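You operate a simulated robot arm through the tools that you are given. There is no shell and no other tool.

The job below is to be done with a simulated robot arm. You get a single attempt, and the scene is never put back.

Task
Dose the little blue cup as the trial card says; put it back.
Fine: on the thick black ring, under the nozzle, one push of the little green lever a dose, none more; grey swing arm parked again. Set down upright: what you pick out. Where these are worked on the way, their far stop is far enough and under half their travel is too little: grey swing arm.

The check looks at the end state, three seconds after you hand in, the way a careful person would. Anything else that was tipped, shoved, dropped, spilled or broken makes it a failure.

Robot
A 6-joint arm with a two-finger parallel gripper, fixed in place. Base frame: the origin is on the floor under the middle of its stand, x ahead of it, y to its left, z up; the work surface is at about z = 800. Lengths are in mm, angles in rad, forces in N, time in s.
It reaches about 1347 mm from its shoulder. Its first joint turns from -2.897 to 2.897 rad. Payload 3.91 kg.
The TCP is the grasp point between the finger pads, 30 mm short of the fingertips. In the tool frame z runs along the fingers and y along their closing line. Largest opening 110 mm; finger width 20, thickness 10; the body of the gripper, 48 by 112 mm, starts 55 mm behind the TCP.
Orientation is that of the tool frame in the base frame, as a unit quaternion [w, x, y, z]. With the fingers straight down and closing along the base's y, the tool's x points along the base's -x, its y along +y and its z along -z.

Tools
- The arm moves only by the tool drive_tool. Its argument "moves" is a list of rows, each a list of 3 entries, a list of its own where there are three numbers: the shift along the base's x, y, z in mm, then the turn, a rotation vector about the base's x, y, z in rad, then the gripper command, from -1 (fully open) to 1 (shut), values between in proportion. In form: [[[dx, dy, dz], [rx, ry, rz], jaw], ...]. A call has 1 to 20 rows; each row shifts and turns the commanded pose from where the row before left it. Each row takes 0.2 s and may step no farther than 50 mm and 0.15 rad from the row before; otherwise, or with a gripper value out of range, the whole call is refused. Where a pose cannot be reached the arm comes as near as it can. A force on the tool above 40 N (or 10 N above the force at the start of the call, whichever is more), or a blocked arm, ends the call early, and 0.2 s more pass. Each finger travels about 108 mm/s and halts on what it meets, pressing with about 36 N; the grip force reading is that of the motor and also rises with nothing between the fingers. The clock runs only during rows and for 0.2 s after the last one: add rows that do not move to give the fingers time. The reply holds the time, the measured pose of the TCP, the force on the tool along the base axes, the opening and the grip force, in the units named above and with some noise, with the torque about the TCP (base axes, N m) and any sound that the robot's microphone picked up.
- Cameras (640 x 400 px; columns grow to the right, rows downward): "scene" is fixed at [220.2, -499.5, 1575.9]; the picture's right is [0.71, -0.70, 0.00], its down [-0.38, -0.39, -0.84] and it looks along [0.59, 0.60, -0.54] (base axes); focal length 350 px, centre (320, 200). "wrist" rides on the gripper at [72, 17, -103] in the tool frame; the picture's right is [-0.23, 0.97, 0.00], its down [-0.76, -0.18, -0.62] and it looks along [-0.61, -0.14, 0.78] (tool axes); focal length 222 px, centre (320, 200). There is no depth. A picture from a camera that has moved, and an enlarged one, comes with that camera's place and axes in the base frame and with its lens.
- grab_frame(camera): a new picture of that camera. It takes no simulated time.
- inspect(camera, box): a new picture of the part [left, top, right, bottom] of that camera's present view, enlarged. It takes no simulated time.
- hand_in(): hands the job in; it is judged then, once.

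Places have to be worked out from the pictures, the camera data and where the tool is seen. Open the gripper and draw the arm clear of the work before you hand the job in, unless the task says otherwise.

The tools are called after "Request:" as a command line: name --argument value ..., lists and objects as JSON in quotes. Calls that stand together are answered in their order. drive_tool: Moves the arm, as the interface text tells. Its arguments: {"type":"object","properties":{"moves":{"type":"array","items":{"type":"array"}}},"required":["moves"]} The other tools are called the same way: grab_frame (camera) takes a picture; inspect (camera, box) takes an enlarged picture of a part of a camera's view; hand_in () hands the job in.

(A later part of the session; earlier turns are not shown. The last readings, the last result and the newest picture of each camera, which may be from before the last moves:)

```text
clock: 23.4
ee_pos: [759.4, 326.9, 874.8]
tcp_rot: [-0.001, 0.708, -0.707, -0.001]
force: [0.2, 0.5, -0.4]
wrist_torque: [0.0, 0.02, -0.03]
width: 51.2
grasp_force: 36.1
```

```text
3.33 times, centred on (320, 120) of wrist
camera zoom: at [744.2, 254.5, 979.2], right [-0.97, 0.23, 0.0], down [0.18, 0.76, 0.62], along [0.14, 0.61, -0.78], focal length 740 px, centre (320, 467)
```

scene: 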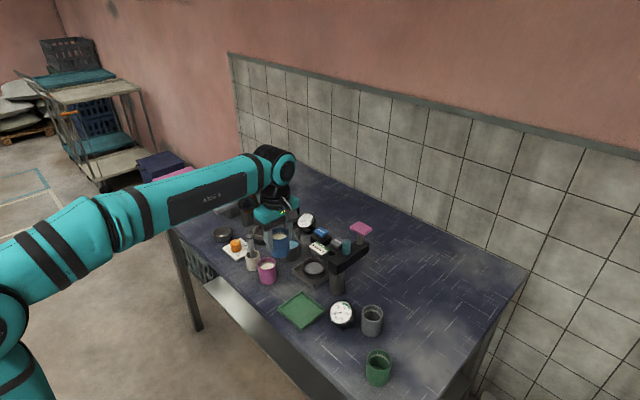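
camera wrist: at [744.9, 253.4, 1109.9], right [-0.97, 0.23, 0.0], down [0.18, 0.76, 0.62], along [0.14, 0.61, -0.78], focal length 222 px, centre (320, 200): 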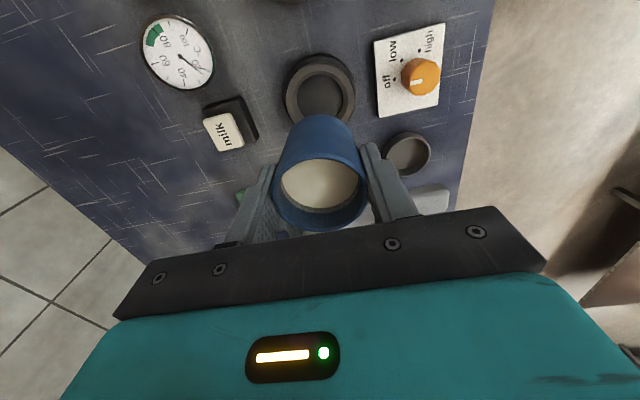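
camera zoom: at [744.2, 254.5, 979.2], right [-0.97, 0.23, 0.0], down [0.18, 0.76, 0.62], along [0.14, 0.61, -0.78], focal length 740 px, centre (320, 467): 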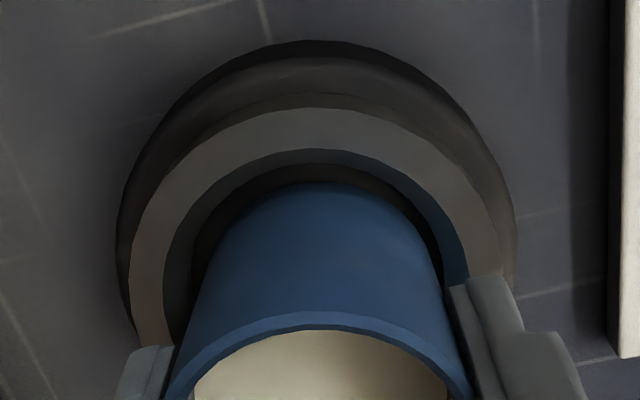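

The contact is gone and the cup is inside the chamfer, so I continue down with a small +x nudge.

Request:
drive_tool --moves '[[[0.5, 0, -2], [0, 0, 0], 0.3], [[0, 0, -2], [0, 0, 0], 0.3], [[0, 0, 0], [0, 0, 0], 0.3]]'

Request:
inspect --camera "wrist" --box '[240, 60, 400, 180]'

```text
clock: 24.2
ee_pos: [761.2, 326.4, 870.9]
tcp_rot: [0.0, -0.707, 0.708, 0.001]
force: [-2.8, 0.4, 14.8]
wrist_torque: [0.1, 0.03, 0.03]
width: 49.5
grasp_force: 35.7
```

```text
3.33 times, centred on (320, 120) of wrist
camera zoom: at [745.3, 254.1, 975.8], right [-0.97, 0.23, 0.0], down [0.18, 0.76, 0.62], along [0.14, 0.61, -0.78], focal length 740 px, centre (320, 467)
```

zoom: 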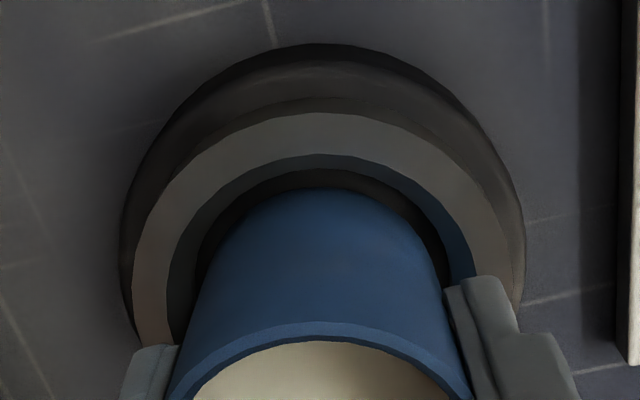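

An upward force of 14.8 N means the cup is on the ring's floor and pressed. I check that it stands level before releasing.

Request:
inspect --camera "scene" --box '[248, 205, 292, 250]'

Request:
inspect --camera "wrist" --box '[220, 100, 460, 250]'

```text
8.89 times, centred on (270, 228) of scene
camera zoom: at [220.2, -499.5, 1575.9], right [0.71, -0.7, 0.0], down [-0.38, -0.39, -0.84], along [0.59, 0.6, -0.54], focal length 3113 px, centre (764, -44)
```

zoom: 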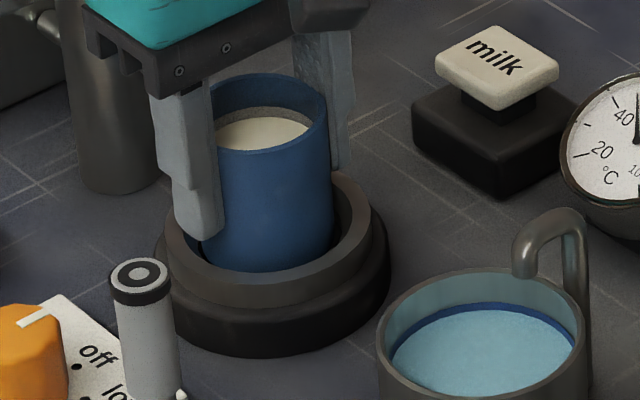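

```text
2.67 times, centred on (340, 175) of wrist
camera zoom: at [745.3, 254.1, 975.8], right [-0.97, 0.23, 0.0], down [0.18, 0.76, 0.62], along [0.14, 0.61, -0.78], focal length 592 px, centre (267, 267)
```

zoom: 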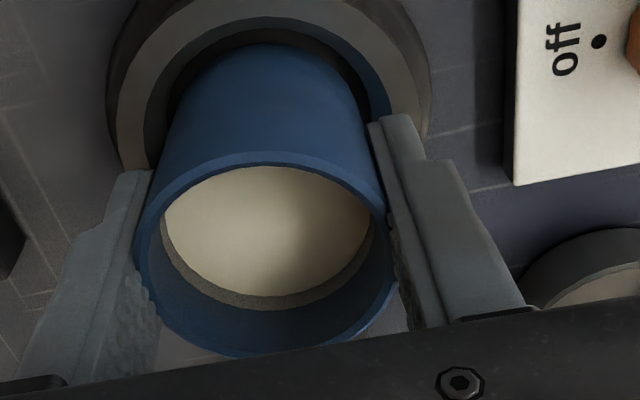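

The cup looks upright in the recess. I ease the pressure by 0.5 mm and open to about 78 mm.

Request:
drive_tool --moves '[[[0, 0, 0.7], [0, 0, 0], 0.3], [[0, 0, 0], [0, 0, 0], 0.0], [[0, 0, 0], [0, 0, 0], -0.2], [[0, 0, 0], [0, 0, 0], -0.42], [[0, 0, 0], [0, 0, 0], -0.42]]'

Request:
inspect --camera "scene" --box '[248, 205, 292, 250]'

Request:
inspect --camera "wrist" --box '[220, 60, 460, 250]'

```text
clock: 25.4
ee_pos: [760.7, 326.3, 870.3]
tcp_rot: [-0.001, 0.708, -0.707, -0.001]
force: [-0.3, 0.3, 0.0]
wrist_torque: [-0.01, -0.02, -0.04]
width: 78.1
grasp_force: 0.2
```

```text
8.89 times, centred on (270, 228) of scene
camera zoom: at [220.2, -499.5, 1575.9], right [0.71, -0.7, 0.0], down [-0.38, -0.39, -0.84], along [0.59, 0.6, -0.54], focal length 3113 px, centre (764, -44)
```

zoom: 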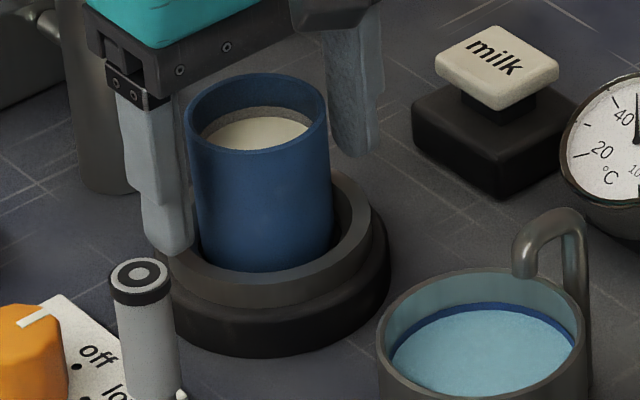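

```text
2.11 times, centred on (340, 155) of wrist
camera zoom: at [745.8, 254.4, 976.0], right [-0.97, 0.23, 0.0], down [0.18, 0.76, 0.62], along [0.14, 0.61, -0.78], focal length 468 px, centre (278, 295)
```

zoom: 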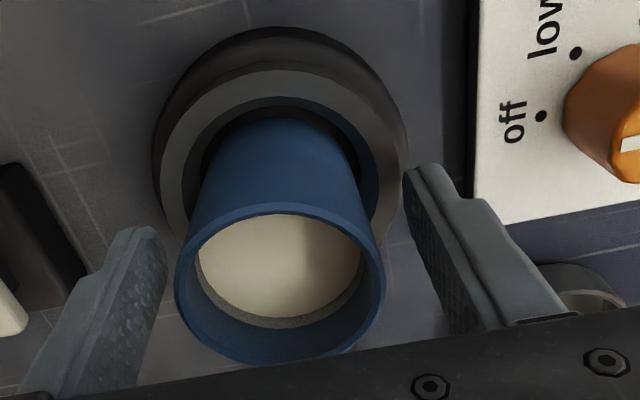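

The cup stands released in the ring. I lift straight up, then turn back and move above the swing arm's purple knob for a close look.

Request:
drive_tool --moves '[[[0, 0, 8], [0, 0, 0], -0.42], [[0, 0, 20], [0, 0, 0], -0.42], [[0, 0, 35], [0, 0, 0], -0.42], [[0, 0, 40], [0, 0, 0], -0.42], [[0, 0, 40], [0, 0, 0], -0.42], [[-5, 9, 17], [0, 0, -0.1428], -0.42], [[-5, 9, 0], [0, 0, -0.1428], -0.42], [[-5, 9, 0], [0, 0, -0.1428], -0.42], [[-5, 9, 0], [0, 0, -0.1428], -0.42], [[-5, 9, 0], [0, 0, -0.1428], -0.42], [[-5, 9, 0], [0, 0, -0.1428], -0.42], [[-5, 9, 0], [0, 0, -0.1428], -0.42], [[-5, 9, 0], [0, 0, -0.1428], -0.42], [[-6, 9, 0], [0, 0, -0.1428], -0.42], [[-6, 10, 0], [0, 0, -0.1428], -0.42], [[-6, 10, 0], [0, 0, -0.1428], -0.42], [[0, 0, 0], [0, 0, 0], -0.42]]'

Request:
grab_frame --camera "wrist"

Request:
inspect --camera "wrist" --box '[220, 40, 460, 200]'

Request:
inspect --camera "scene" --box '[200, 165, 320, 265]'

```text
clock: 29.0
ee_pos: [700.0, 428.2, 1030.9]
tcp_rot: [0.001, 0.0, 1.0, 0.0]
force: [-0.3, 0.2, -0.2]
wrist_torque: [-0.03, 0.0, 0.03]
width: 77.9
grasp_force: 0.0
```

```text
taken
camera wrist: at [629.3, 444.8, 1136.0], right [0.23, 0.97, 0.0], down [0.76, -0.18, 0.62], along [0.61, -0.14, -0.78], focal length 222 px, centre (320, 200)
```

wrist: 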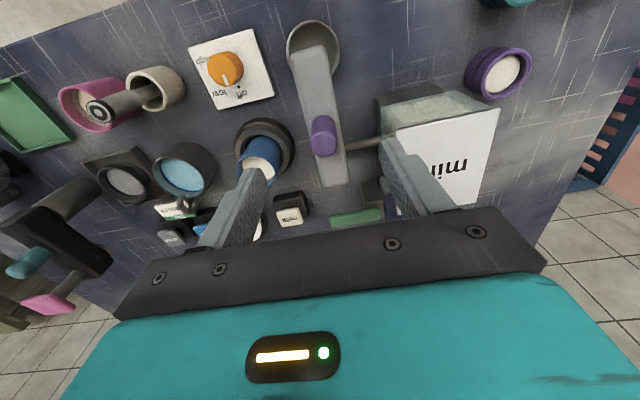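

```text
2.50 times, centred on (340, 120) of wrist
camera zoom: at [629.3, 444.8, 1136.0], right [0.23, 0.97, 0.0], down [0.76, -0.18, 0.62], along [0.61, -0.14, -0.78], focal length 555 px, centre (270, 400)
```

zoom: 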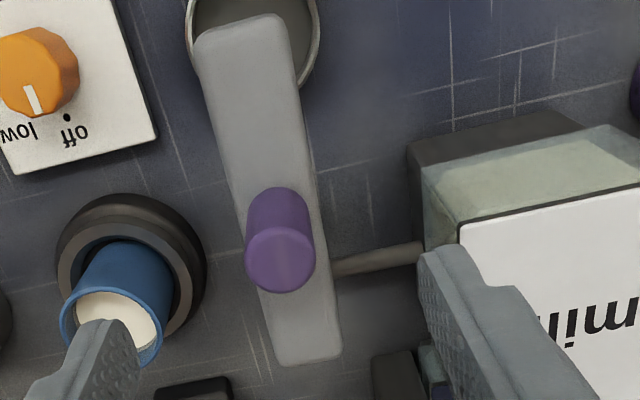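

```text
4.00 times, centred on (260, 215) of scene
camera zoom: at [220.2, -499.5, 1575.9], right [0.71, -0.7, 0.0], down [-0.38, -0.39, -0.84], along [0.59, 0.6, -0.54], focal length 1401 px, centre (560, 140)
```

zoom: 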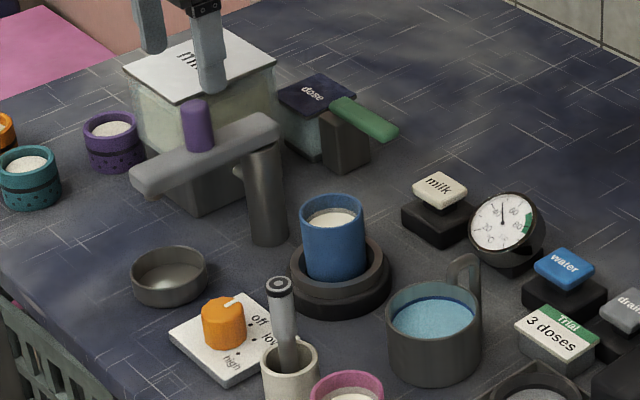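

The knob is at about (703.4, 430.5), z 932 to 970, the pivot is near (757, 430), and the cup stands in the ring. I narrow the jaws to about 40 mm and lower them around the knob, with the tips staying above the arm.

Request:
drive_tool --moves '[[[3.4, 2.3, 0], [0, 0, 0], 0.27], [[0, 0, -15], [0, 0, 0], 0.27], [[0, 0, -17], [0, 0, 0], 0.27], [[0, 0, 0], [0, 0, 0], 0.27]]'

Request:
grab_frame --camera "wrist"

Request:
inspect --camera "wrist" --box '[240, 70, 400, 200]'

Request:
inspect --camera "scene" --box '[290, 205, 350, 245]'

```text
clock: 30.0
ee_pos: [705.4, 432.1, 999.4]
tcp_rot: [0.002, -0.002, 1.0, 0.0]
force: [0.3, -0.2, 0.1]
wrist_torque: [-0.01, 0.03, -0.01]
width: 40.1
grasp_force: 0.0
```

```text
taken
camera wrist: at [633.8, 448.1, 1103.9], right [0.23, 0.97, 0.0], down [0.76, -0.18, 0.62], along [0.61, -0.14, -0.78], focal length 222 px, centre (320, 200)
```

wrist: 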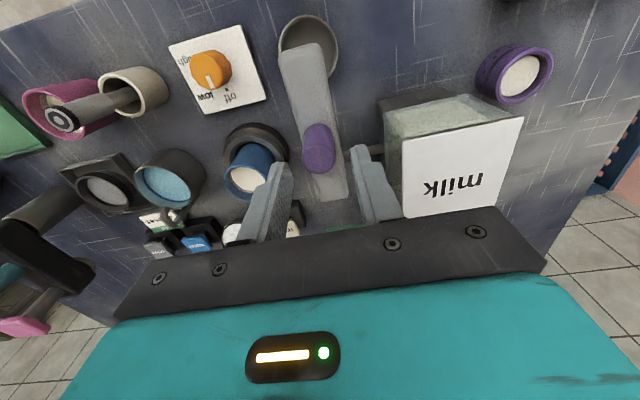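

```text
3.08 times, centred on (320, 135) of wrist
camera zoom: at [633.8, 448.1, 1103.9], right [0.23, 0.97, 0.0], down [0.76, -0.18, 0.62], along [0.61, -0.14, -0.78], focal length 684 px, centre (320, 400)
```

zoom: 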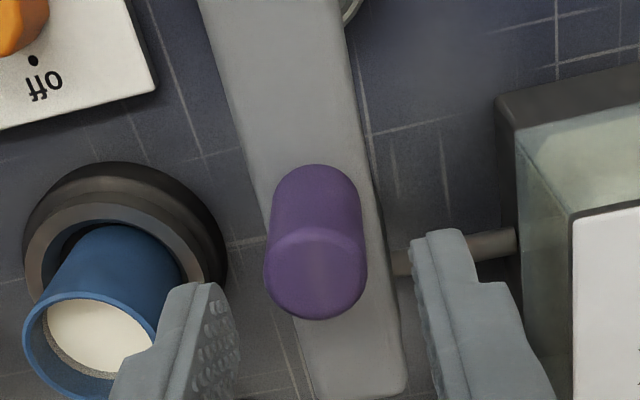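

```text
10.00 times, centred on (320, 225) of scene
camera zoom: at [220.2, -499.5, 1575.9], right [0.71, -0.7, 0.0], down [-0.38, -0.39, -0.84], along [0.59, 0.6, -0.54], focal length 3502 px, centre (320, -50)
```

zoom: 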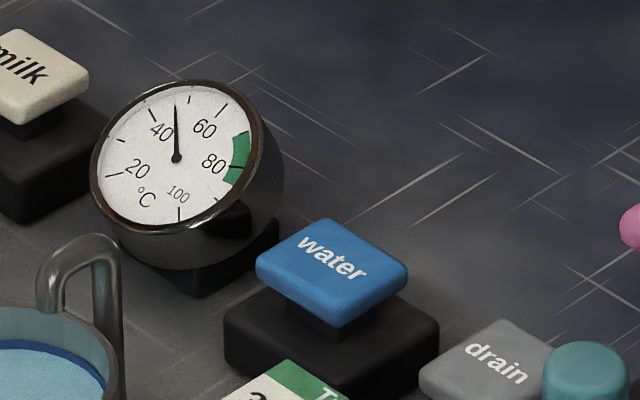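

The knob centre is confirmed at (703.3, 430.5) against the TCP at (705.3, 432). I correct and descend around the knob to TCP z of about 969.

Request:
drive_tool --moves '[[[-1.8, -1.4, -8], [0, 0, 0], 0.27], [[0, 0, -12], [0, 0, 0], 0.27], [[0, 0, -10], [0, 0, 0], 0.27], [[0, 0, 0], [0, 0, 0], 0.27]]'

Request:
inspect --camera "wrist" --box '[240, 100, 400, 230]'

Request:
inspect --camera "scene" --box '[190, 165, 290, 245]'

```text
clock: 31.0
ee_pos: [703.3, 429.2, 969.6]
tcp_rot: [0.001, 0.0, 1.0, 0.0]
force: [0.5, -0.5, -0.1]
wrist_torque: [-0.02, 0.02, -0.01]
width: 40.1
grasp_force: 0.1
```

```text
3.08 times, centred on (320, 165) of wrist
camera zoom: at [631.6, 445.8, 1073.9], right [0.23, 0.97, 0.0], down [0.76, -0.18, 0.62], along [0.61, -0.14, -0.78], focal length 684 px, centre (320, 308)
```

zoom: 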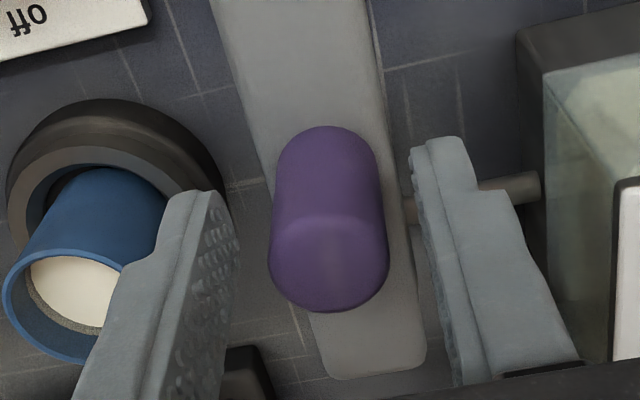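

```text
5.00 times, centred on (240, 205) of scene
camera zoom: at [220.2, -499.5, 1575.9], right [0.71, -0.7, 0.0], down [-0.38, -0.39, -0.84], along [0.59, 0.6, -0.54], focal length 1751 px, centre (720, 175)
```

zoom: 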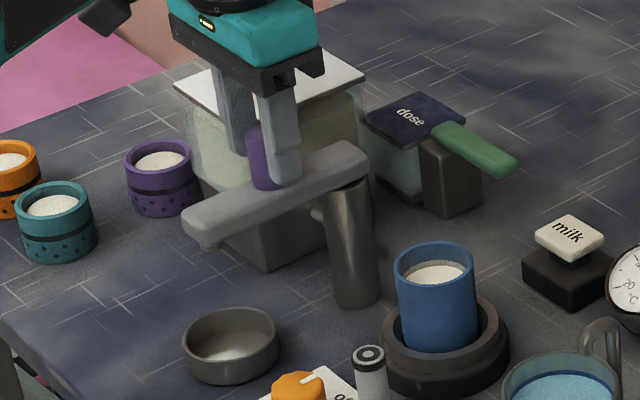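

The knob sits between the fingers with the tips just above the arm. I narrow to a 30 mm cage and swing the arm through the first half of its arc, turning the tool with it.

Request:
drive_tool --moves '[[[0, 0, 0], [0, 0, 0], 0.45], [[0.46, -6.98, 0], [0, 0, 0.131], 0.45], [[1.36, -6.86, 0], [0, 0, 0.131], 0.45], [[2.25, -6.63, 0], [0, 0, 0.131], 0.45], [[3.1, -6.28, 0], [0, 0, 0.131], 0.45], [[3.88, -5.82, 0], [0, 0, 0.131], 0.45], [[4.62, -5.26, 0], [0, 0, 0.131], 0.45], [[0, 0, 0], [0, 0, 0], 0.45]]'

Request:
grab_frame --camera "wrist"

Request:
inspect --camera "scene" --box '[190, 165, 290, 245]'

```text
clock: 32.8
ee_pos: [721.4, 391.7, 968.4]
tcp_rot: [0.001, -0.384, 0.923, 0.001]
force: [-0.6, -0.6, 0.9]
wrist_torque: [-0.01, -0.04, -0.01]
width: 30.2
grasp_force: 0.1
```

```text
taken
camera wrist: at [659.0, 352.2, 1073.2], right [-0.53, 0.85, 0.0], down [0.66, 0.41, 0.62], along [0.53, 0.33, -0.78], focal length 222 px, centre (320, 200)
```

wrist: 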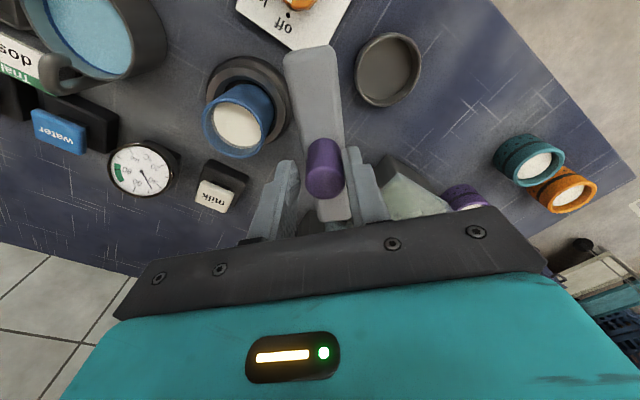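

```text
5.00 times, centred on (240, 205) of scene
camera zoom: at [220.2, -499.5, 1575.9], right [0.71, -0.7, 0.0], down [-0.38, -0.39, -0.84], along [0.59, 0.6, -0.54], focal length 1751 px, centre (720, 175)
```

zoom: 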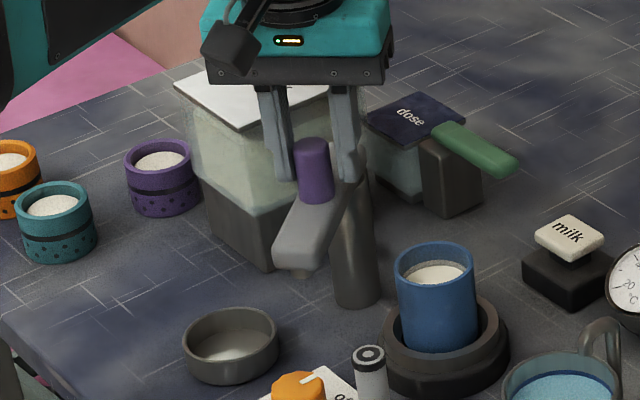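

The arm is at about 45 degrees with negligible force. Before going on, I verify that the cup rim clears the nozzle.

Request:
inspect --camera "wrist" --box '[190, 30, 350, 160]'

Request:
inspect --camera "scene" --box '[236, 195, 296, 250]'

```text
3.08 times, centred on (270, 95) of wrist
camera zoom: at [659.0, 352.2, 1073.2], right [-0.53, 0.85, 0.0], down [0.66, 0.41, 0.62], along [0.53, 0.33, -0.78], focal length 684 px, centre (474, 523)
```

zoom: 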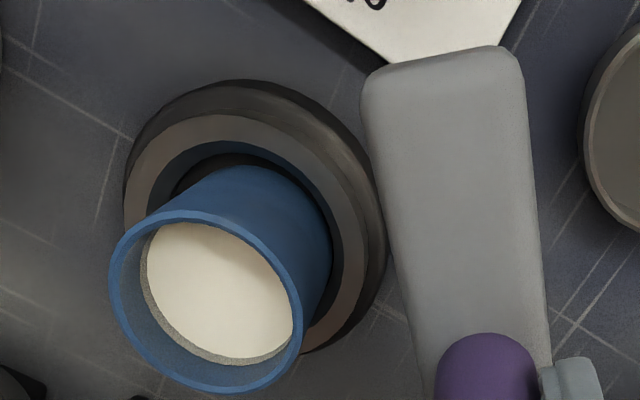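

```text
7.27 times, centred on (266, 222) of scene
camera zoom: at [220.2, -499.5, 1575.9], right [0.71, -0.7, 0.0], down [-0.38, -0.39, -0.84], along [0.59, 0.6, -0.54], focal length 2547 px, centre (713, 36)
```

zoom: 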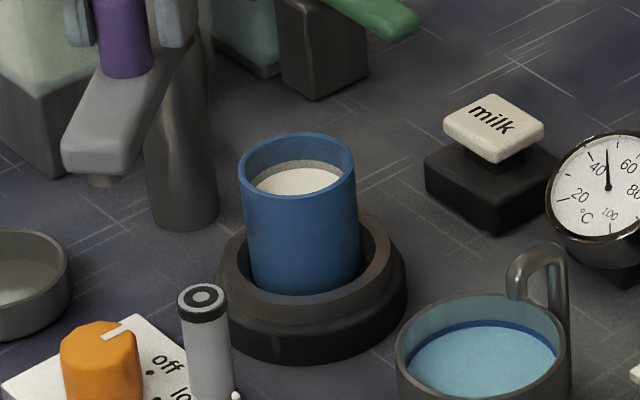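

The cup is upright with its rim near z = 880, leaving about 18 mm below the nozzle at 898. I continue the swing to about 90 degrees.

Request:
drive_tool --moves '[[[5.26, -4.62, 0], [0, 0, 0.131], 0.45], [[5.82, -3.88, 0], [0, 0, 0.131], 0.45], [[6.28, -3.1, 0], [0, 0, 0.131], 0.45], [[6.63, -2.25, 0], [0, 0, 0.131], 0.45], [[6.86, -1.36, 0], [0, 0, 0.131], 0.45], [[6.98, -0.46, 0], [0, 0, 0.131], 0.45], [[0, 0, 0], [0, 0, 0], 0.45]]'

Request:
grab_frame --camera "wrist"

Request:
inspect --camera "scene" --box '[210, 175, 310, 255]'

```text
clock: 34.4
ee_pos: [758.3, 376.0, 967.4]
tcp_rot: [0.001, 0.709, -0.705, -0.002]
force: [0.5, 0.0, 0.4]
wrist_torque: [-0.01, 0.01, 0.01]
width: 30.4
grasp_force: 0.0
```

```text
taken
camera wrist: at [743.2, 302.7, 1073.3], right [-0.97, 0.22, 0.0], down [0.17, 0.76, 0.62], along [0.14, 0.61, -0.78], focal length 222 px, centre (320, 200)
```

wrist: 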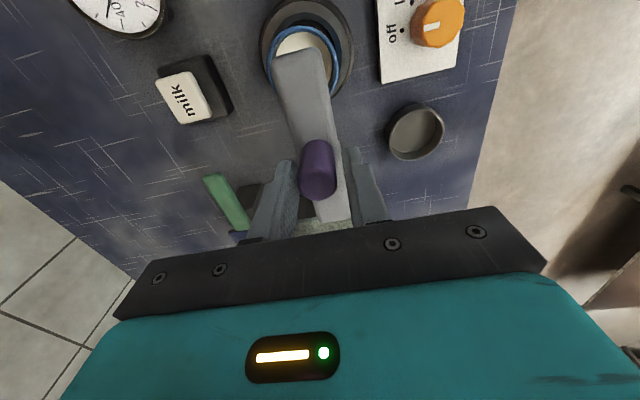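

```text
5.00 times, centred on (260, 215) of scene
camera zoom: at [220.2, -499.5, 1575.9], right [0.71, -0.7, 0.0], down [-0.38, -0.39, -0.84], along [0.59, 0.6, -0.54], focal length 1751 px, centre (620, 125)
```

zoom: 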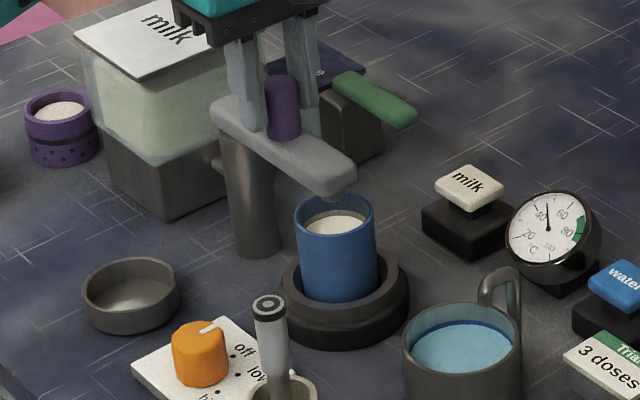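

No stop force yet. I creep onward in 3 degree steps toward the far stop.

Request:
drive_tool --moves '[[[2.8, 0.07, 0], [0, 0, 0.0524], 0.45], [[2.79, 0.22, 0], [0, 0, 0.0524], 0.45], [[2.78, 0.37, 0], [0, 0, 0.0524], 0.45], [[0, 0, 0], [0, 0, 0], 0.45]]'

Request:
inspect --camera "wrist" --box '[200, 0, 400, 220]'

Request:
inspect --camera "scene" --box '[230, 180, 300, 250]'

```text
clock: 35.4
ee_pos: [764.7, 376.7, 969.0]
tcp_rot: [0.0, 0.762, -0.648, -0.001]
force: [-8.3, 2.0, -1.2]
wrist_torque: [0.04, 0.25, -0.09]
width: 34.2
grasp_force: 4.0
```

```text
1.82 times, centred on (300, 110) of wrist
camera zoom: at [761.7, 302.5, 1073.6], right [-1.0, 0.07, 0.0], down [0.05, 0.78, 0.62], along [0.04, 0.62, -0.78], focal length 404 px, centre (356, 364)
```

zoom: 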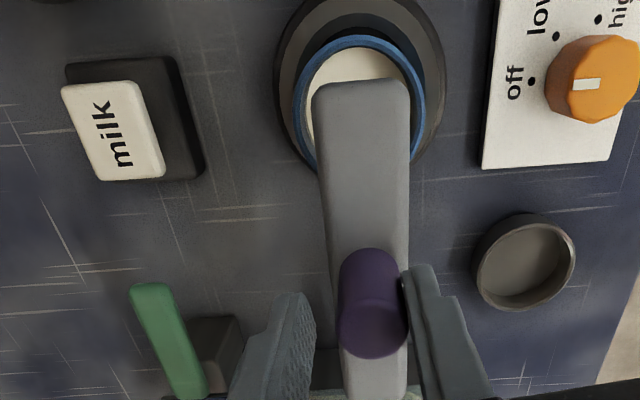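

```text
5.71 times, centred on (265, 215) of scene
camera zoom: at [220.2, -499.5, 1575.9], right [0.71, -0.7, 0.0], down [-0.38, -0.39, -0.84], along [0.59, 0.6, -0.54], focal length 2001 px, centre (634, 114)
```

zoom: 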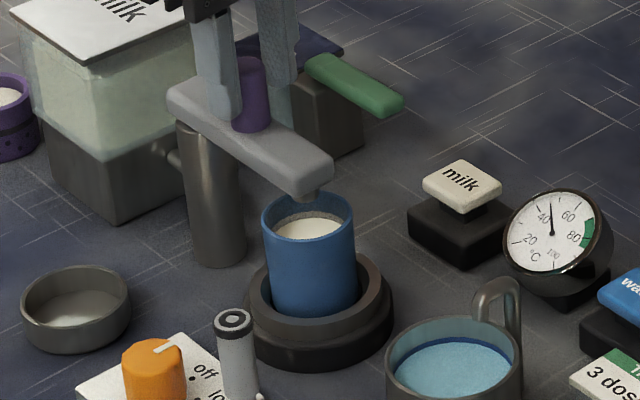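

An 8 N resistance shows the far stop, and the nozzle now sits over the cup at about (760.5, 326.5). I open the jaws a little and rise clear.

Request:
drive_tool --moves '[[[-2, 0, 0], [0, 0, 0], 0.3], [[0, 0, 0], [0, 0, 0], 0.15], [[0, 0, 10], [0, 0, 0], 0.15], [[0, 0, 25], [0, 0, 0], 0.15], [[0, 0, 25], [0, 0, 0], 0.15], [[0, 0, 0], [0, 0, 0], 0.15]]'

Request:
grab_frame --camera "wrist"

Request:
inspect --camera "scene" --box '[225, 170, 325, 255]'

```text
clock: 36.8
ee_pos: [763.0, 377.4, 1030.6]
tcp_rot: [0.0, 0.762, -0.648, -0.001]
force: [-0.7, -0.3, 0.2]
wrist_torque: [0.0, 0.0, -0.03]
width: 46.7
grasp_force: 0.1
```

```text
taken
camera wrist: at [759.9, 302.8, 1135.5], right [-1.0, 0.07, 0.0], down [0.05, 0.78, 0.62], along [0.04, 0.62, -0.78], focal length 222 px, centre (320, 200)
```

wrist: 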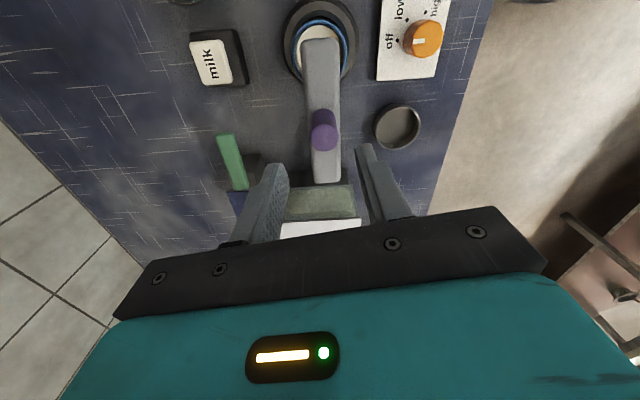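

```text
4.71 times, centred on (275, 212) of scene
camera zoom: at [220.2, -499.5, 1575.9], right [0.71, -0.7, 0.0], down [-0.38, -0.39, -0.84], along [0.59, 0.6, -0.54], focal length 1648 px, centre (532, 141)
```

zoom: 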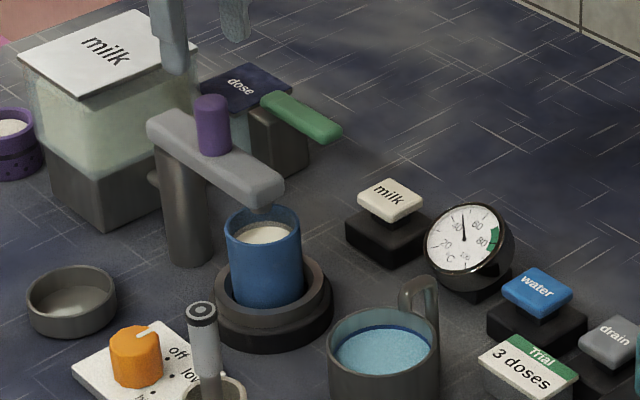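

The arm holds at its far stop with the nozzle over the cup. I inspect the green lever closely from here.

Request:
inspect --camera "wrist" --box '[190, 110, 290, 230]'

Request:
inspect --camera "scene" --box '[255, 175, 305, 215]'

```text
3.33 times, centred on (240, 170) of wrist
camera zoom: at [759.9, 302.8, 1135.5], right [-1.0, 0.07, 0.0], down [0.05, 0.78, 0.62], along [0.04, 0.62, -0.78], focal length 740 px, centre (587, 300)
```

zoom: 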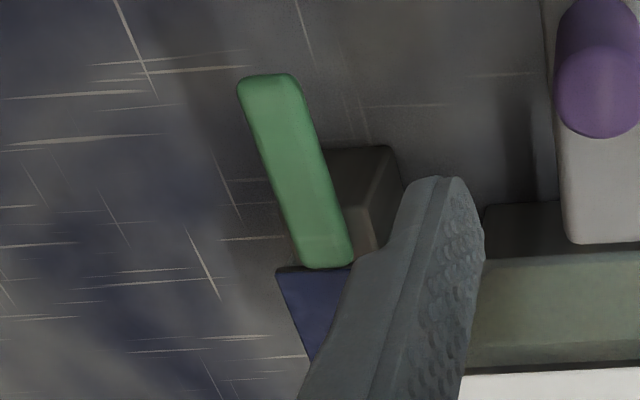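

```text
10.00 times, centred on (280, 195) of scene
camera zoom: at [220.2, -499.5, 1575.9], right [0.71, -0.7, 0.0], down [-0.38, -0.39, -0.84], along [0.59, 0.6, -0.54], focal length 3502 px, centre (720, 250)
```

zoom: 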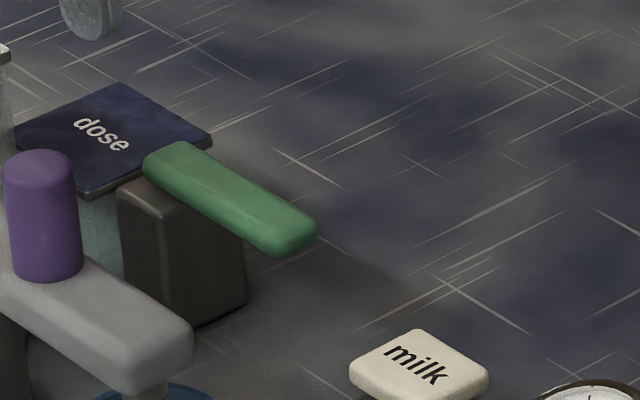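

The lever is a 22 mm wide bar at x of about 884, from its free end at y = 399 to y = 484, with its top near z = 874. I close the fingers and move above its free end.

Request:
drive_tool --moves '[[[30, 8, 0], [0, 0, -0.08], 0.5], [[30, 9, 0], [0, 0, -0.082], 1], [[31, 9, -20], [0, 0, 0], 1], [[30, 9, -30], [0, 0, 0], 1], [[0, 0, -20], [0, 0, 0], 1], [[0, 0, 0], [0, 0, 0], 1]]'

Request:
grab_frame --camera "wrist"

Request:
inspect --camera "scene" --box '[240, 160, 320, 225]'

```text
clock: 38.2
ee_pos: [885.4, 412.1, 957.6]
tcp_rot: [0.0, -0.706, 0.708, 0.001]
force: [-1.1, 0.6, 0.3]
wrist_torque: [0.03, 0.02, 0.0]
width: 0.0
grasp_force: 36.3
```

```text
taken
camera wrist: at [870.4, 339.9, 1062.5], right [-0.97, 0.23, 0.0], down [0.18, 0.76, 0.62], along [0.14, 0.61, -0.78], focal length 222 px, centre (320, 200)
```

wrist: 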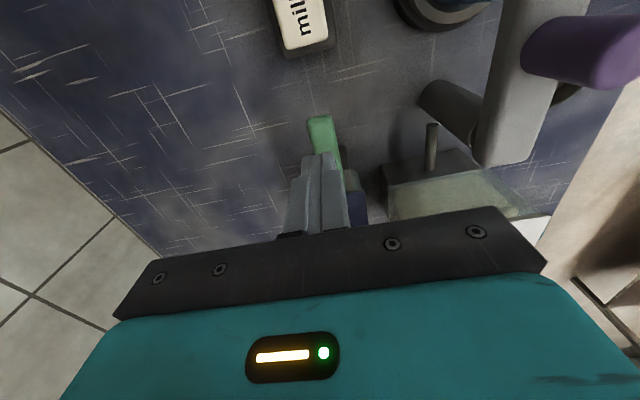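

```text
6.15 times, centred on (280, 192) of scene
camera zoom: at [220.2, -499.5, 1575.9], right [0.71, -0.7, 0.0], down [-0.38, -0.39, -0.84], along [0.59, 0.6, -0.54], focal length 2155 px, centre (566, 246)
```

zoom: 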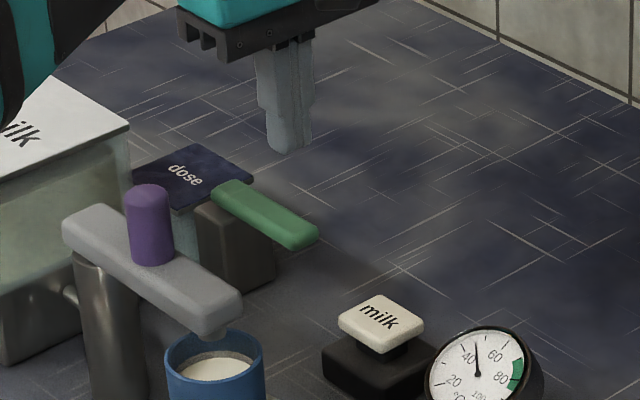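

The fingers are above the lever end. I descend to just above it, expecting contact near TCP z = 904.

Request:
drive_tool --moves '[[[-0.5, 2, -20], [0, 0, 0], 1], [[0, 0, -18], [0, 0, 0], 1], [[0, 0, -8], [0, 0, 0], 1], [[0, 0, 0], [0, 0, 0], 1]]'

Request:
inspect --camera "wrist" --box '[260, 80, 400, 220]'

Request:
inspect --camera "scene" --box '[240, 160, 320, 225]'

```text
clock: 39.2
ee_pos: [886.0, 414.5, 911.5]
tcp_rot: [0.0, -0.707, 0.707, 0.002]
force: [0.2, 0.3, 0.2]
wrist_torque: [-0.01, -0.01, 0.0]
width: 0.0
grasp_force: 35.6
```

```text
2.86 times, centred on (330, 150) of wrist
camera zoom: at [870.2, 341.6, 1015.8], right [-0.97, 0.23, 0.0], down [0.18, 0.76, 0.62], along [0.14, 0.61, -0.78], focal length 635 px, centre (291, 343)
```

zoom: 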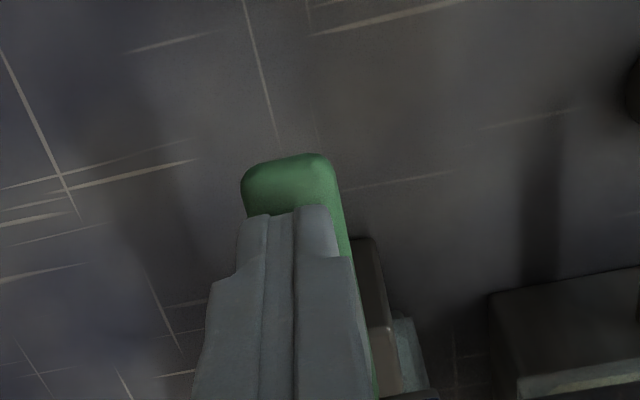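

```text
6.15 times, centred on (280, 192) of scene
camera zoom: at [220.2, -499.5, 1575.9], right [0.71, -0.7, 0.0], down [-0.38, -0.39, -0.84], along [0.59, 0.6, -0.54], focal length 2155 px, centre (566, 246)
```

zoom: 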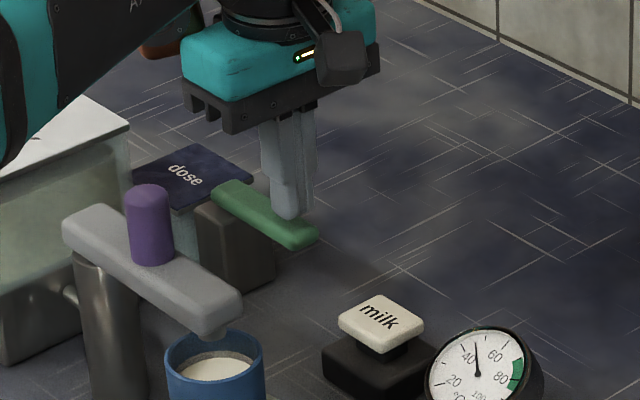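

The tips are aligned over the lever's free end. I start pressing in small monotonic steps and watch force and sound.

Request:
drive_tool --moves '[[[0, 0, -2.5], [0, 0, 0], 1], [[0, 0, -2.5], [0, 0, 0], 1], [[0, 0, -2.5], [0, 0, 0], 1], [[0, 0, -2.5], [0, 0, 0], 1]]'

Request:
inspect --camera "scene" --box '[240, 160, 320, 225]'

```text
clock: 40.2
ee_pos: [886.5, 412.7, 903.8]
tcp_rot: [0.0, -0.706, 0.708, 0.002]
force: [-0.8, 0.7, 0.9]
wrist_torque: [-0.01, -0.01, 0.01]
width: 0.1
grasp_force: 36.4
```

```text
6.15 times, centred on (280, 192) of scene
camera zoom: at [220.2, -499.5, 1575.9], right [0.71, -0.7, 0.0], down [-0.38, -0.39, -0.84], along [0.59, 0.6, -0.54], focal length 2155 px, centre (566, 246)
```

zoom: 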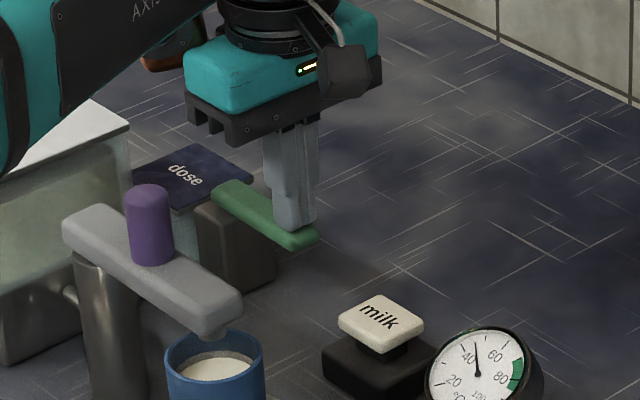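

The tips are just reaching the lever. I continue pressing.

Request:
drive_tool --moves '[[[0, 0, -2.5], [0, 0, 0], 1], [[0, 0, -2.5], [0, 0, 0], 1], [[0, 0, 0], [0, 0, 0], 1]]'

Request:
inspect --camera "scene" --box '[240, 160, 320, 225]'

```text
clock: 41.0
ee_pos: [884.3, 413.3, 897.6]
tcp_rot: [0.0, -0.707, 0.708, 0.001]
force: [-0.3, -0.2, 1.4]
wrist_torque: [-0.02, 0.01, 0.01]
width: 0.0
grasp_force: 35.7
```

```text
6.15 times, centred on (280, 192) of scene
camera zoom: at [220.2, -499.5, 1575.9], right [0.71, -0.7, 0.0], down [-0.38, -0.39, -0.84], along [0.59, 0.6, -0.54], focal length 2155 px, centre (566, 246)
```

zoom: 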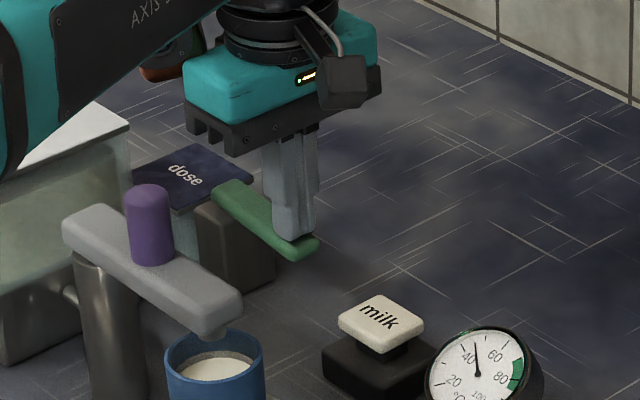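

The lever is moving with about 1.4 N of resistance. I continue downward.

Request:
drive_tool --moves '[[[0, 0, -2.5], [0, 0, 0], 1], [[0, 0, -2.5], [0, 0, 0], 1], [[0, 0, 0], [0, 0, 0], 1]]'

Request:
inspect --camera "scene" --box '[240, 160, 320, 225]'

```text
clock: 41.8
ee_pos: [882.7, 412.4, 893.2]
tcp_rot: [0.0, -0.706, 0.708, 0.001]
force: [0.4, -0.7, 1.0]
wrist_torque: [-0.04, -0.03, -0.03]
width: 0.0
grasp_force: 35.7
```

```text
6.15 times, centred on (280, 192) of scene
camera zoom: at [220.2, -499.5, 1575.9], right [0.71, -0.7, 0.0], down [-0.38, -0.39, -0.84], along [0.59, 0.6, -0.54], focal length 2155 px, centre (566, 246)
```

zoom: 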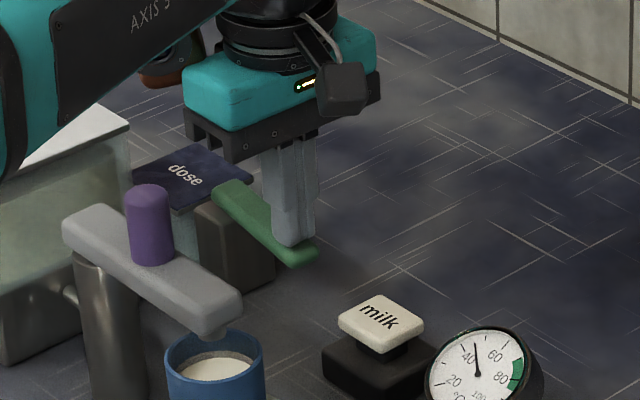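

The lever keeps dropping smoothly without a click so far. I press further.

Request:
drive_tool --moves '[[[0, 0, -2.5], [0, 0, 0], 1], [[0, 0, -2.5], [0, 0, 0], 1], [[0, 0, 0], [0, 0, 0], 1]]'

Request:
inspect --camera "scene" --box '[240, 160, 320, 225]'

```text
clock: 42.6
ee_pos: [884.5, 412.3, 888.2]
tcp_rot: [0.0, -0.707, 0.707, 0.001]
force: [0.6, -0.2, 1.8]
wrist_torque: [0.04, -0.01, 0.01]
width: 0.2
grasp_force: 35.7
```

```text
6.15 times, centred on (280, 192) of scene
camera zoom: at [220.2, -499.5, 1575.9], right [0.71, -0.7, 0.0], down [-0.38, -0.39, -0.84], along [0.59, 0.6, -0.54], focal length 2155 px, centre (566, 246)
```

zoom: 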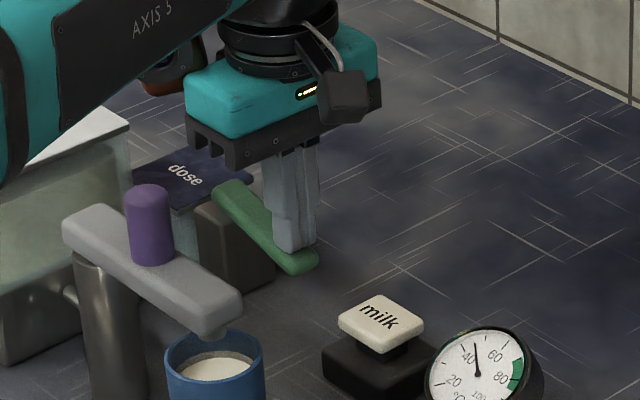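

Still smooth with no stop yet, so I continue.

Request:
drive_tool --moves '[[[0, 0, -2.5], [0, 0, 0], 1], [[0, 0, -2.5], [0, 0, 0], 1], [[0, 0, 0], [0, 0, 0], 1]]'

Request:
inspect --camera "scene" --box '[240, 160, 320, 225]'

```text
clock: 43.4
ee_pos: [883.5, 414.1, 883.4]
tcp_rot: [0.001, -0.707, 0.707, 0.001]
force: [-0.4, 0.6, 9.0]
wrist_torque: [0.08, 0.04, -0.03]
width: 0.1
grasp_force: 35.7
```

```text
6.15 times, centred on (280, 192) of scene
camera zoom: at [220.2, -499.5, 1575.9], right [0.71, -0.7, 0.0], down [-0.38, -0.39, -0.84], along [0.59, 0.6, -0.54], focal length 2155 px, centre (566, 246)
```

zoom: 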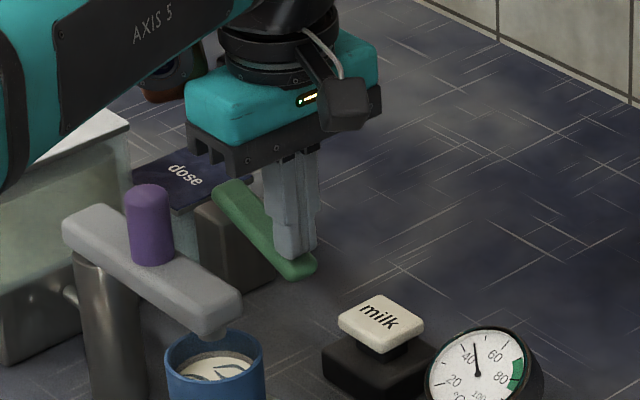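

Resistance rose to 9 N and a dose has swirled into the cup, so that is dose 1. I lift to let the lever return fully.

Request:
drive_tool --moves '[[[0, 0, 5], [0, 0, 0], 1], [[0, 0, 5], [0, 0, 0], 1], [[0, 0, 10], [0, 0, 0], 1], [[0, 0, 15], [0, 0, 0], 1], [[0, 0, 0], [0, 0, 0], 1], [[0, 0, 0], [0, 0, 0], 1], [[0, 0, 0], [0, 0, 0], 1]]'

Request:
inspect --camera "scene" --box '[240, 160, 320, 225]'

Request:
inspect --camera "scene" --box '[250, 200, 290, 240]'

```text
clock: 45.0
ee_pos: [885.5, 411.9, 918.2]
tcp_rot: [0.0, -0.706, 0.708, 0.001]
force: [-0.8, 0.3, -0.1]
wrist_torque: [0.01, 0.01, 0.0]
width: 0.3
grasp_force: 36.2
```

```text
6.15 times, centred on (280, 192) of scene
camera zoom: at [220.2, -499.5, 1575.9], right [0.71, -0.7, 0.0], down [-0.38, -0.39, -0.84], along [0.59, 0.6, -0.54], focal length 2155 px, centre (566, 246)
```

zoom: 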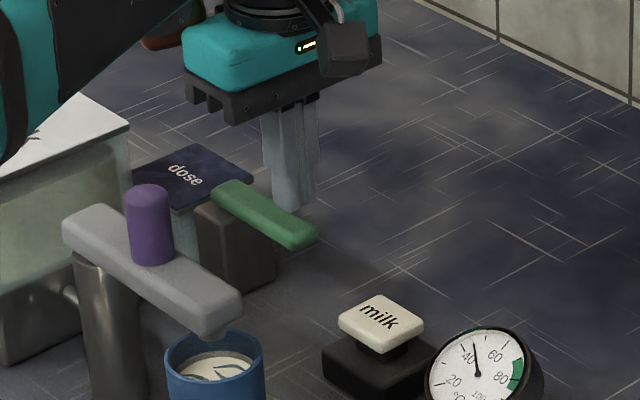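

```text
10.00 times, centred on (270, 220) of scene
camera zoom: at [220.2, -499.5, 1575.9], right [0.71, -0.7, 0.0], down [-0.38, -0.39, -0.84], along [0.59, 0.6, -0.54], focal length 3502 px, centre (820, 0)
```

zoom: 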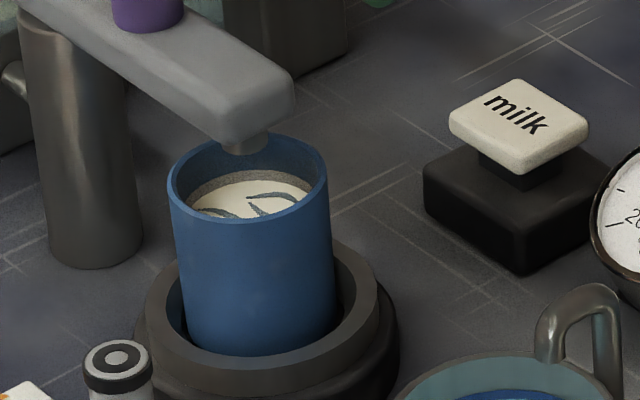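

The lever returned to rest and dose 1 shows in the cup. I make push 2 over the same stroke.

Request:
drive_tool --moves '[[[0, 0, -6], [0, 0, 0], 1], [[0, 0, -6], [0, 0, 0], 1], [[0, 0, -3], [0, 0, 0], 1], [[0, 0, -2.5], [0, 0, 0], 1], [[0, 0, -2.5], [0, 0, 0], 1], [[0, 0, -2.5], [0, 0, 0], 1], [[0, 0, -2.5], [0, 0, 0], 1], [[0, 0, -2.5], [0, 0, 0], 1], [[0, 0, -2.5], [0, 0, 0], 1], [[0, 0, -2.5], [0, 0, 0], 1], [[0, 0, -2.5], [0, 0, 0], 1], [[0, 0, 0], [0, 0, 0], 1], [[0, 0, 0], [0, 0, 0], 1]]'

Request:
inspect --camera "scene" --box '[240, 160, 320, 225]'

Request:
inspect --camera "scene" --box '[250, 200, 290, 240]'

```text
clock: 47.8
ee_pos: [884.9, 412.5, 884.6]
tcp_rot: [0.0, -0.707, 0.708, 0.001]
force: [1.3, -0.3, 8.7]
wrist_torque: [0.08, -0.06, 0.02]
width: 0.1
grasp_force: 36.0
```

```text
6.15 times, centred on (280, 192) of scene
camera zoom: at [220.2, -499.5, 1575.9], right [0.71, -0.7, 0.0], down [-0.38, -0.39, -0.84], along [0.59, 0.6, -0.54], focal length 2155 px, centre (566, 246)
```

zoom: 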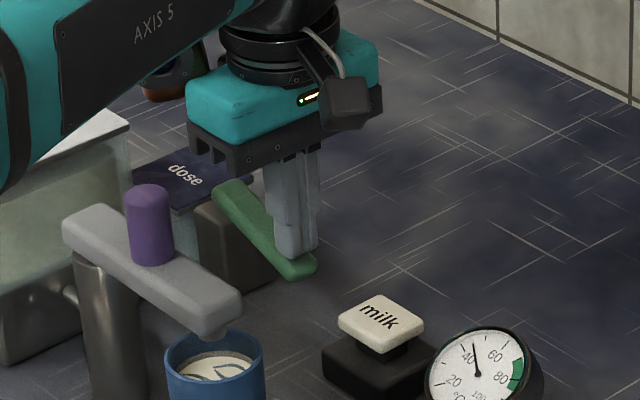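

```text
10.00 times, centred on (270, 220) of scene
camera zoom: at [220.2, -499.5, 1575.9], right [0.71, -0.7, 0.0], down [-0.38, -0.39, -0.84], along [0.59, 0.6, -0.54], focal length 3502 px, centre (820, 0)
```

zoom: 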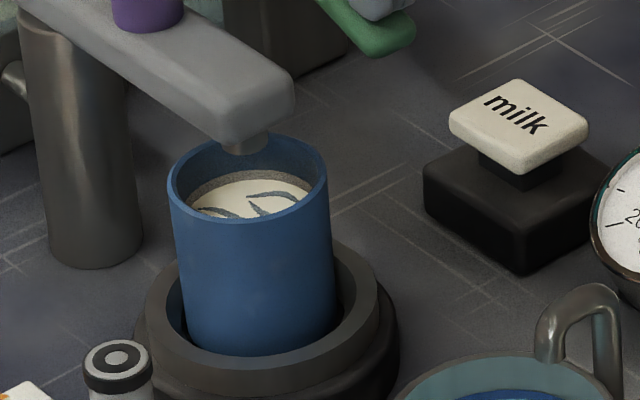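

Again 8.7 N at the stop, and the liquid level looks slightly higher, so that is dose 2. I lift and wait for the lever to return.

Request:
drive_tool --moves '[[[0, 0, 5], [0, 0, 0], 1], [[0, 0, 5], [0, 0, 0], 1], [[0, 0, 10], [0, 0, 0], 1], [[0, 0, 15], [0, 0, 0], 1], [[0, 0, 0], [0, 0, 0], 1], [[0, 0, 0], [0, 0, 0], 1], [[0, 0, 0], [0, 0, 0], 1]]'

Request:
inspect --camera "scene" --box '[240, 160, 320, 225]'

Request:
inspect --camera "scene" --box '[260, 205, 280, 225]'

```text
clock: 49.4
ee_pos: [885.0, 413.0, 919.9]
tcp_rot: [-0.001, -0.706, 0.708, 0.001]
force: [0.0, 0.4, 0.6]
wrist_torque: [0.02, -0.01, -0.01]
width: 0.3
grasp_force: 36.1
```

```text
6.15 times, centred on (280, 192) of scene
camera zoom: at [220.2, -499.5, 1575.9], right [0.71, -0.7, 0.0], down [-0.38, -0.39, -0.84], along [0.59, 0.6, -0.54], focal length 2155 px, centre (566, 246)
```

zoom: 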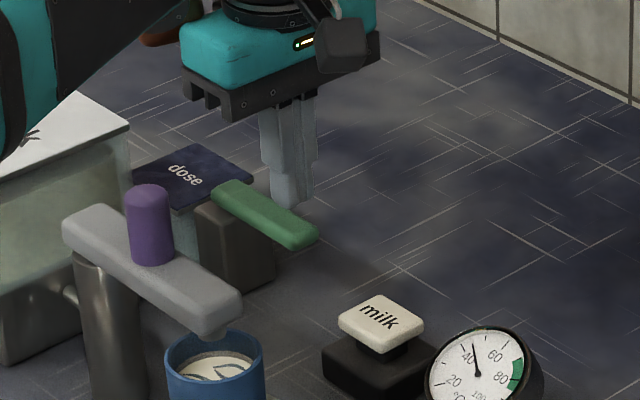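

```text
16.00 times, centred on (270, 215) of scene
camera zoom: at [220.2, -499.5, 1575.9], right [0.71, -0.7, 0.0], down [-0.38, -0.39, -0.84], along [0.59, 0.6, -0.54], focal length 5603 px, centre (1120, -40)
```

zoom: 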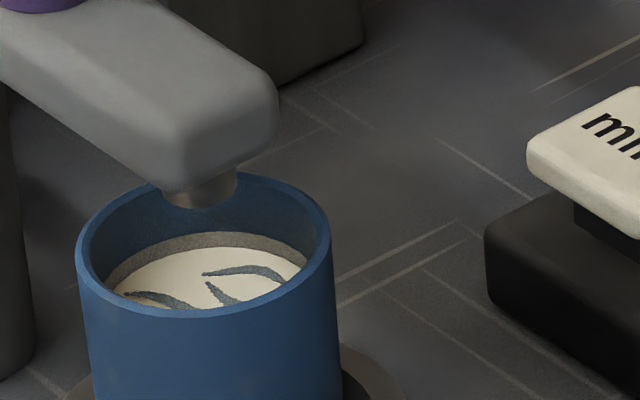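

The lever is back up. I make push 3, the last one, over the same stroke.

Request:
drive_tool --moves '[[[0, 0, -6], [0, 0, 0], 1], [[0, 0, -6], [0, 0, 0], 1], [[0, 0, -3], [0, 0, 0], 1], [[0, 0, -2.5], [0, 0, 0], 1], [[0, 0, -2.5], [0, 0, 0], 1], [[0, 0, -2.5], [0, 0, 0], 1], [[0, 0, -2.5], [0, 0, 0], 1], [[0, 0, -2.5], [0, 0, 0], 1], [[0, 0, -2.5], [0, 0, 0], 1], [[0, 0, -2.5], [0, 0, 0], 1], [[0, 0, -2.5], [0, 0, 0], 1], [[0, 0, 0], [0, 0, 0], 1], [[0, 0, 0], [0, 0, 0], 1]]'

Request:
inspect --camera "scene" --box '[240, 160, 320, 225]'

Request:
inspect --camera "scene" --box '[260, 205, 280, 225]'

```text
clock: 52.2
ee_pos: [884.5, 412.9, 883.6]
tcp_rot: [0.001, -0.706, 0.708, 0.0]
force: [3.2, -0.7, 11.6]
wrist_torque: [0.09, -0.1, -0.05]
width: 0.0
grasp_force: 36.1
```

```text
6.15 times, centred on (280, 192) of scene
camera zoom: at [220.2, -499.5, 1575.9], right [0.71, -0.7, 0.0], down [-0.38, -0.39, -0.84], along [0.59, 0.6, -0.54], focal length 2155 px, centre (566, 246)
```

zoom: 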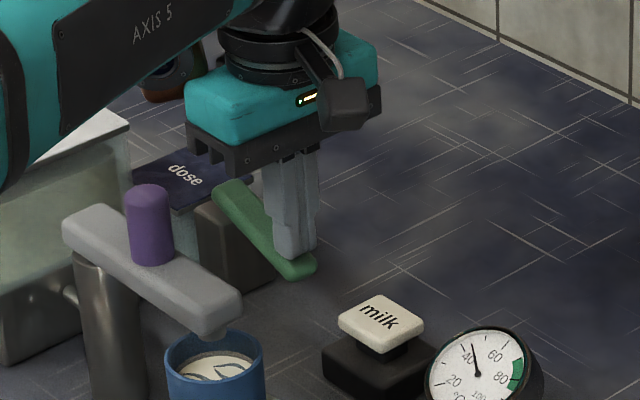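

```text
16.00 times, centred on (270, 215) of scene
camera zoom: at [220.2, -499.5, 1575.9], right [0.71, -0.7, 0.0], down [-0.38, -0.39, -0.84], along [0.59, 0.6, -0.54], focal length 5603 px, centre (1120, -40)
```

zoom: 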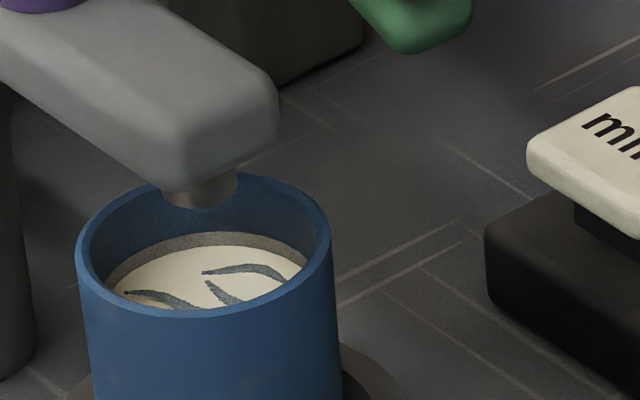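

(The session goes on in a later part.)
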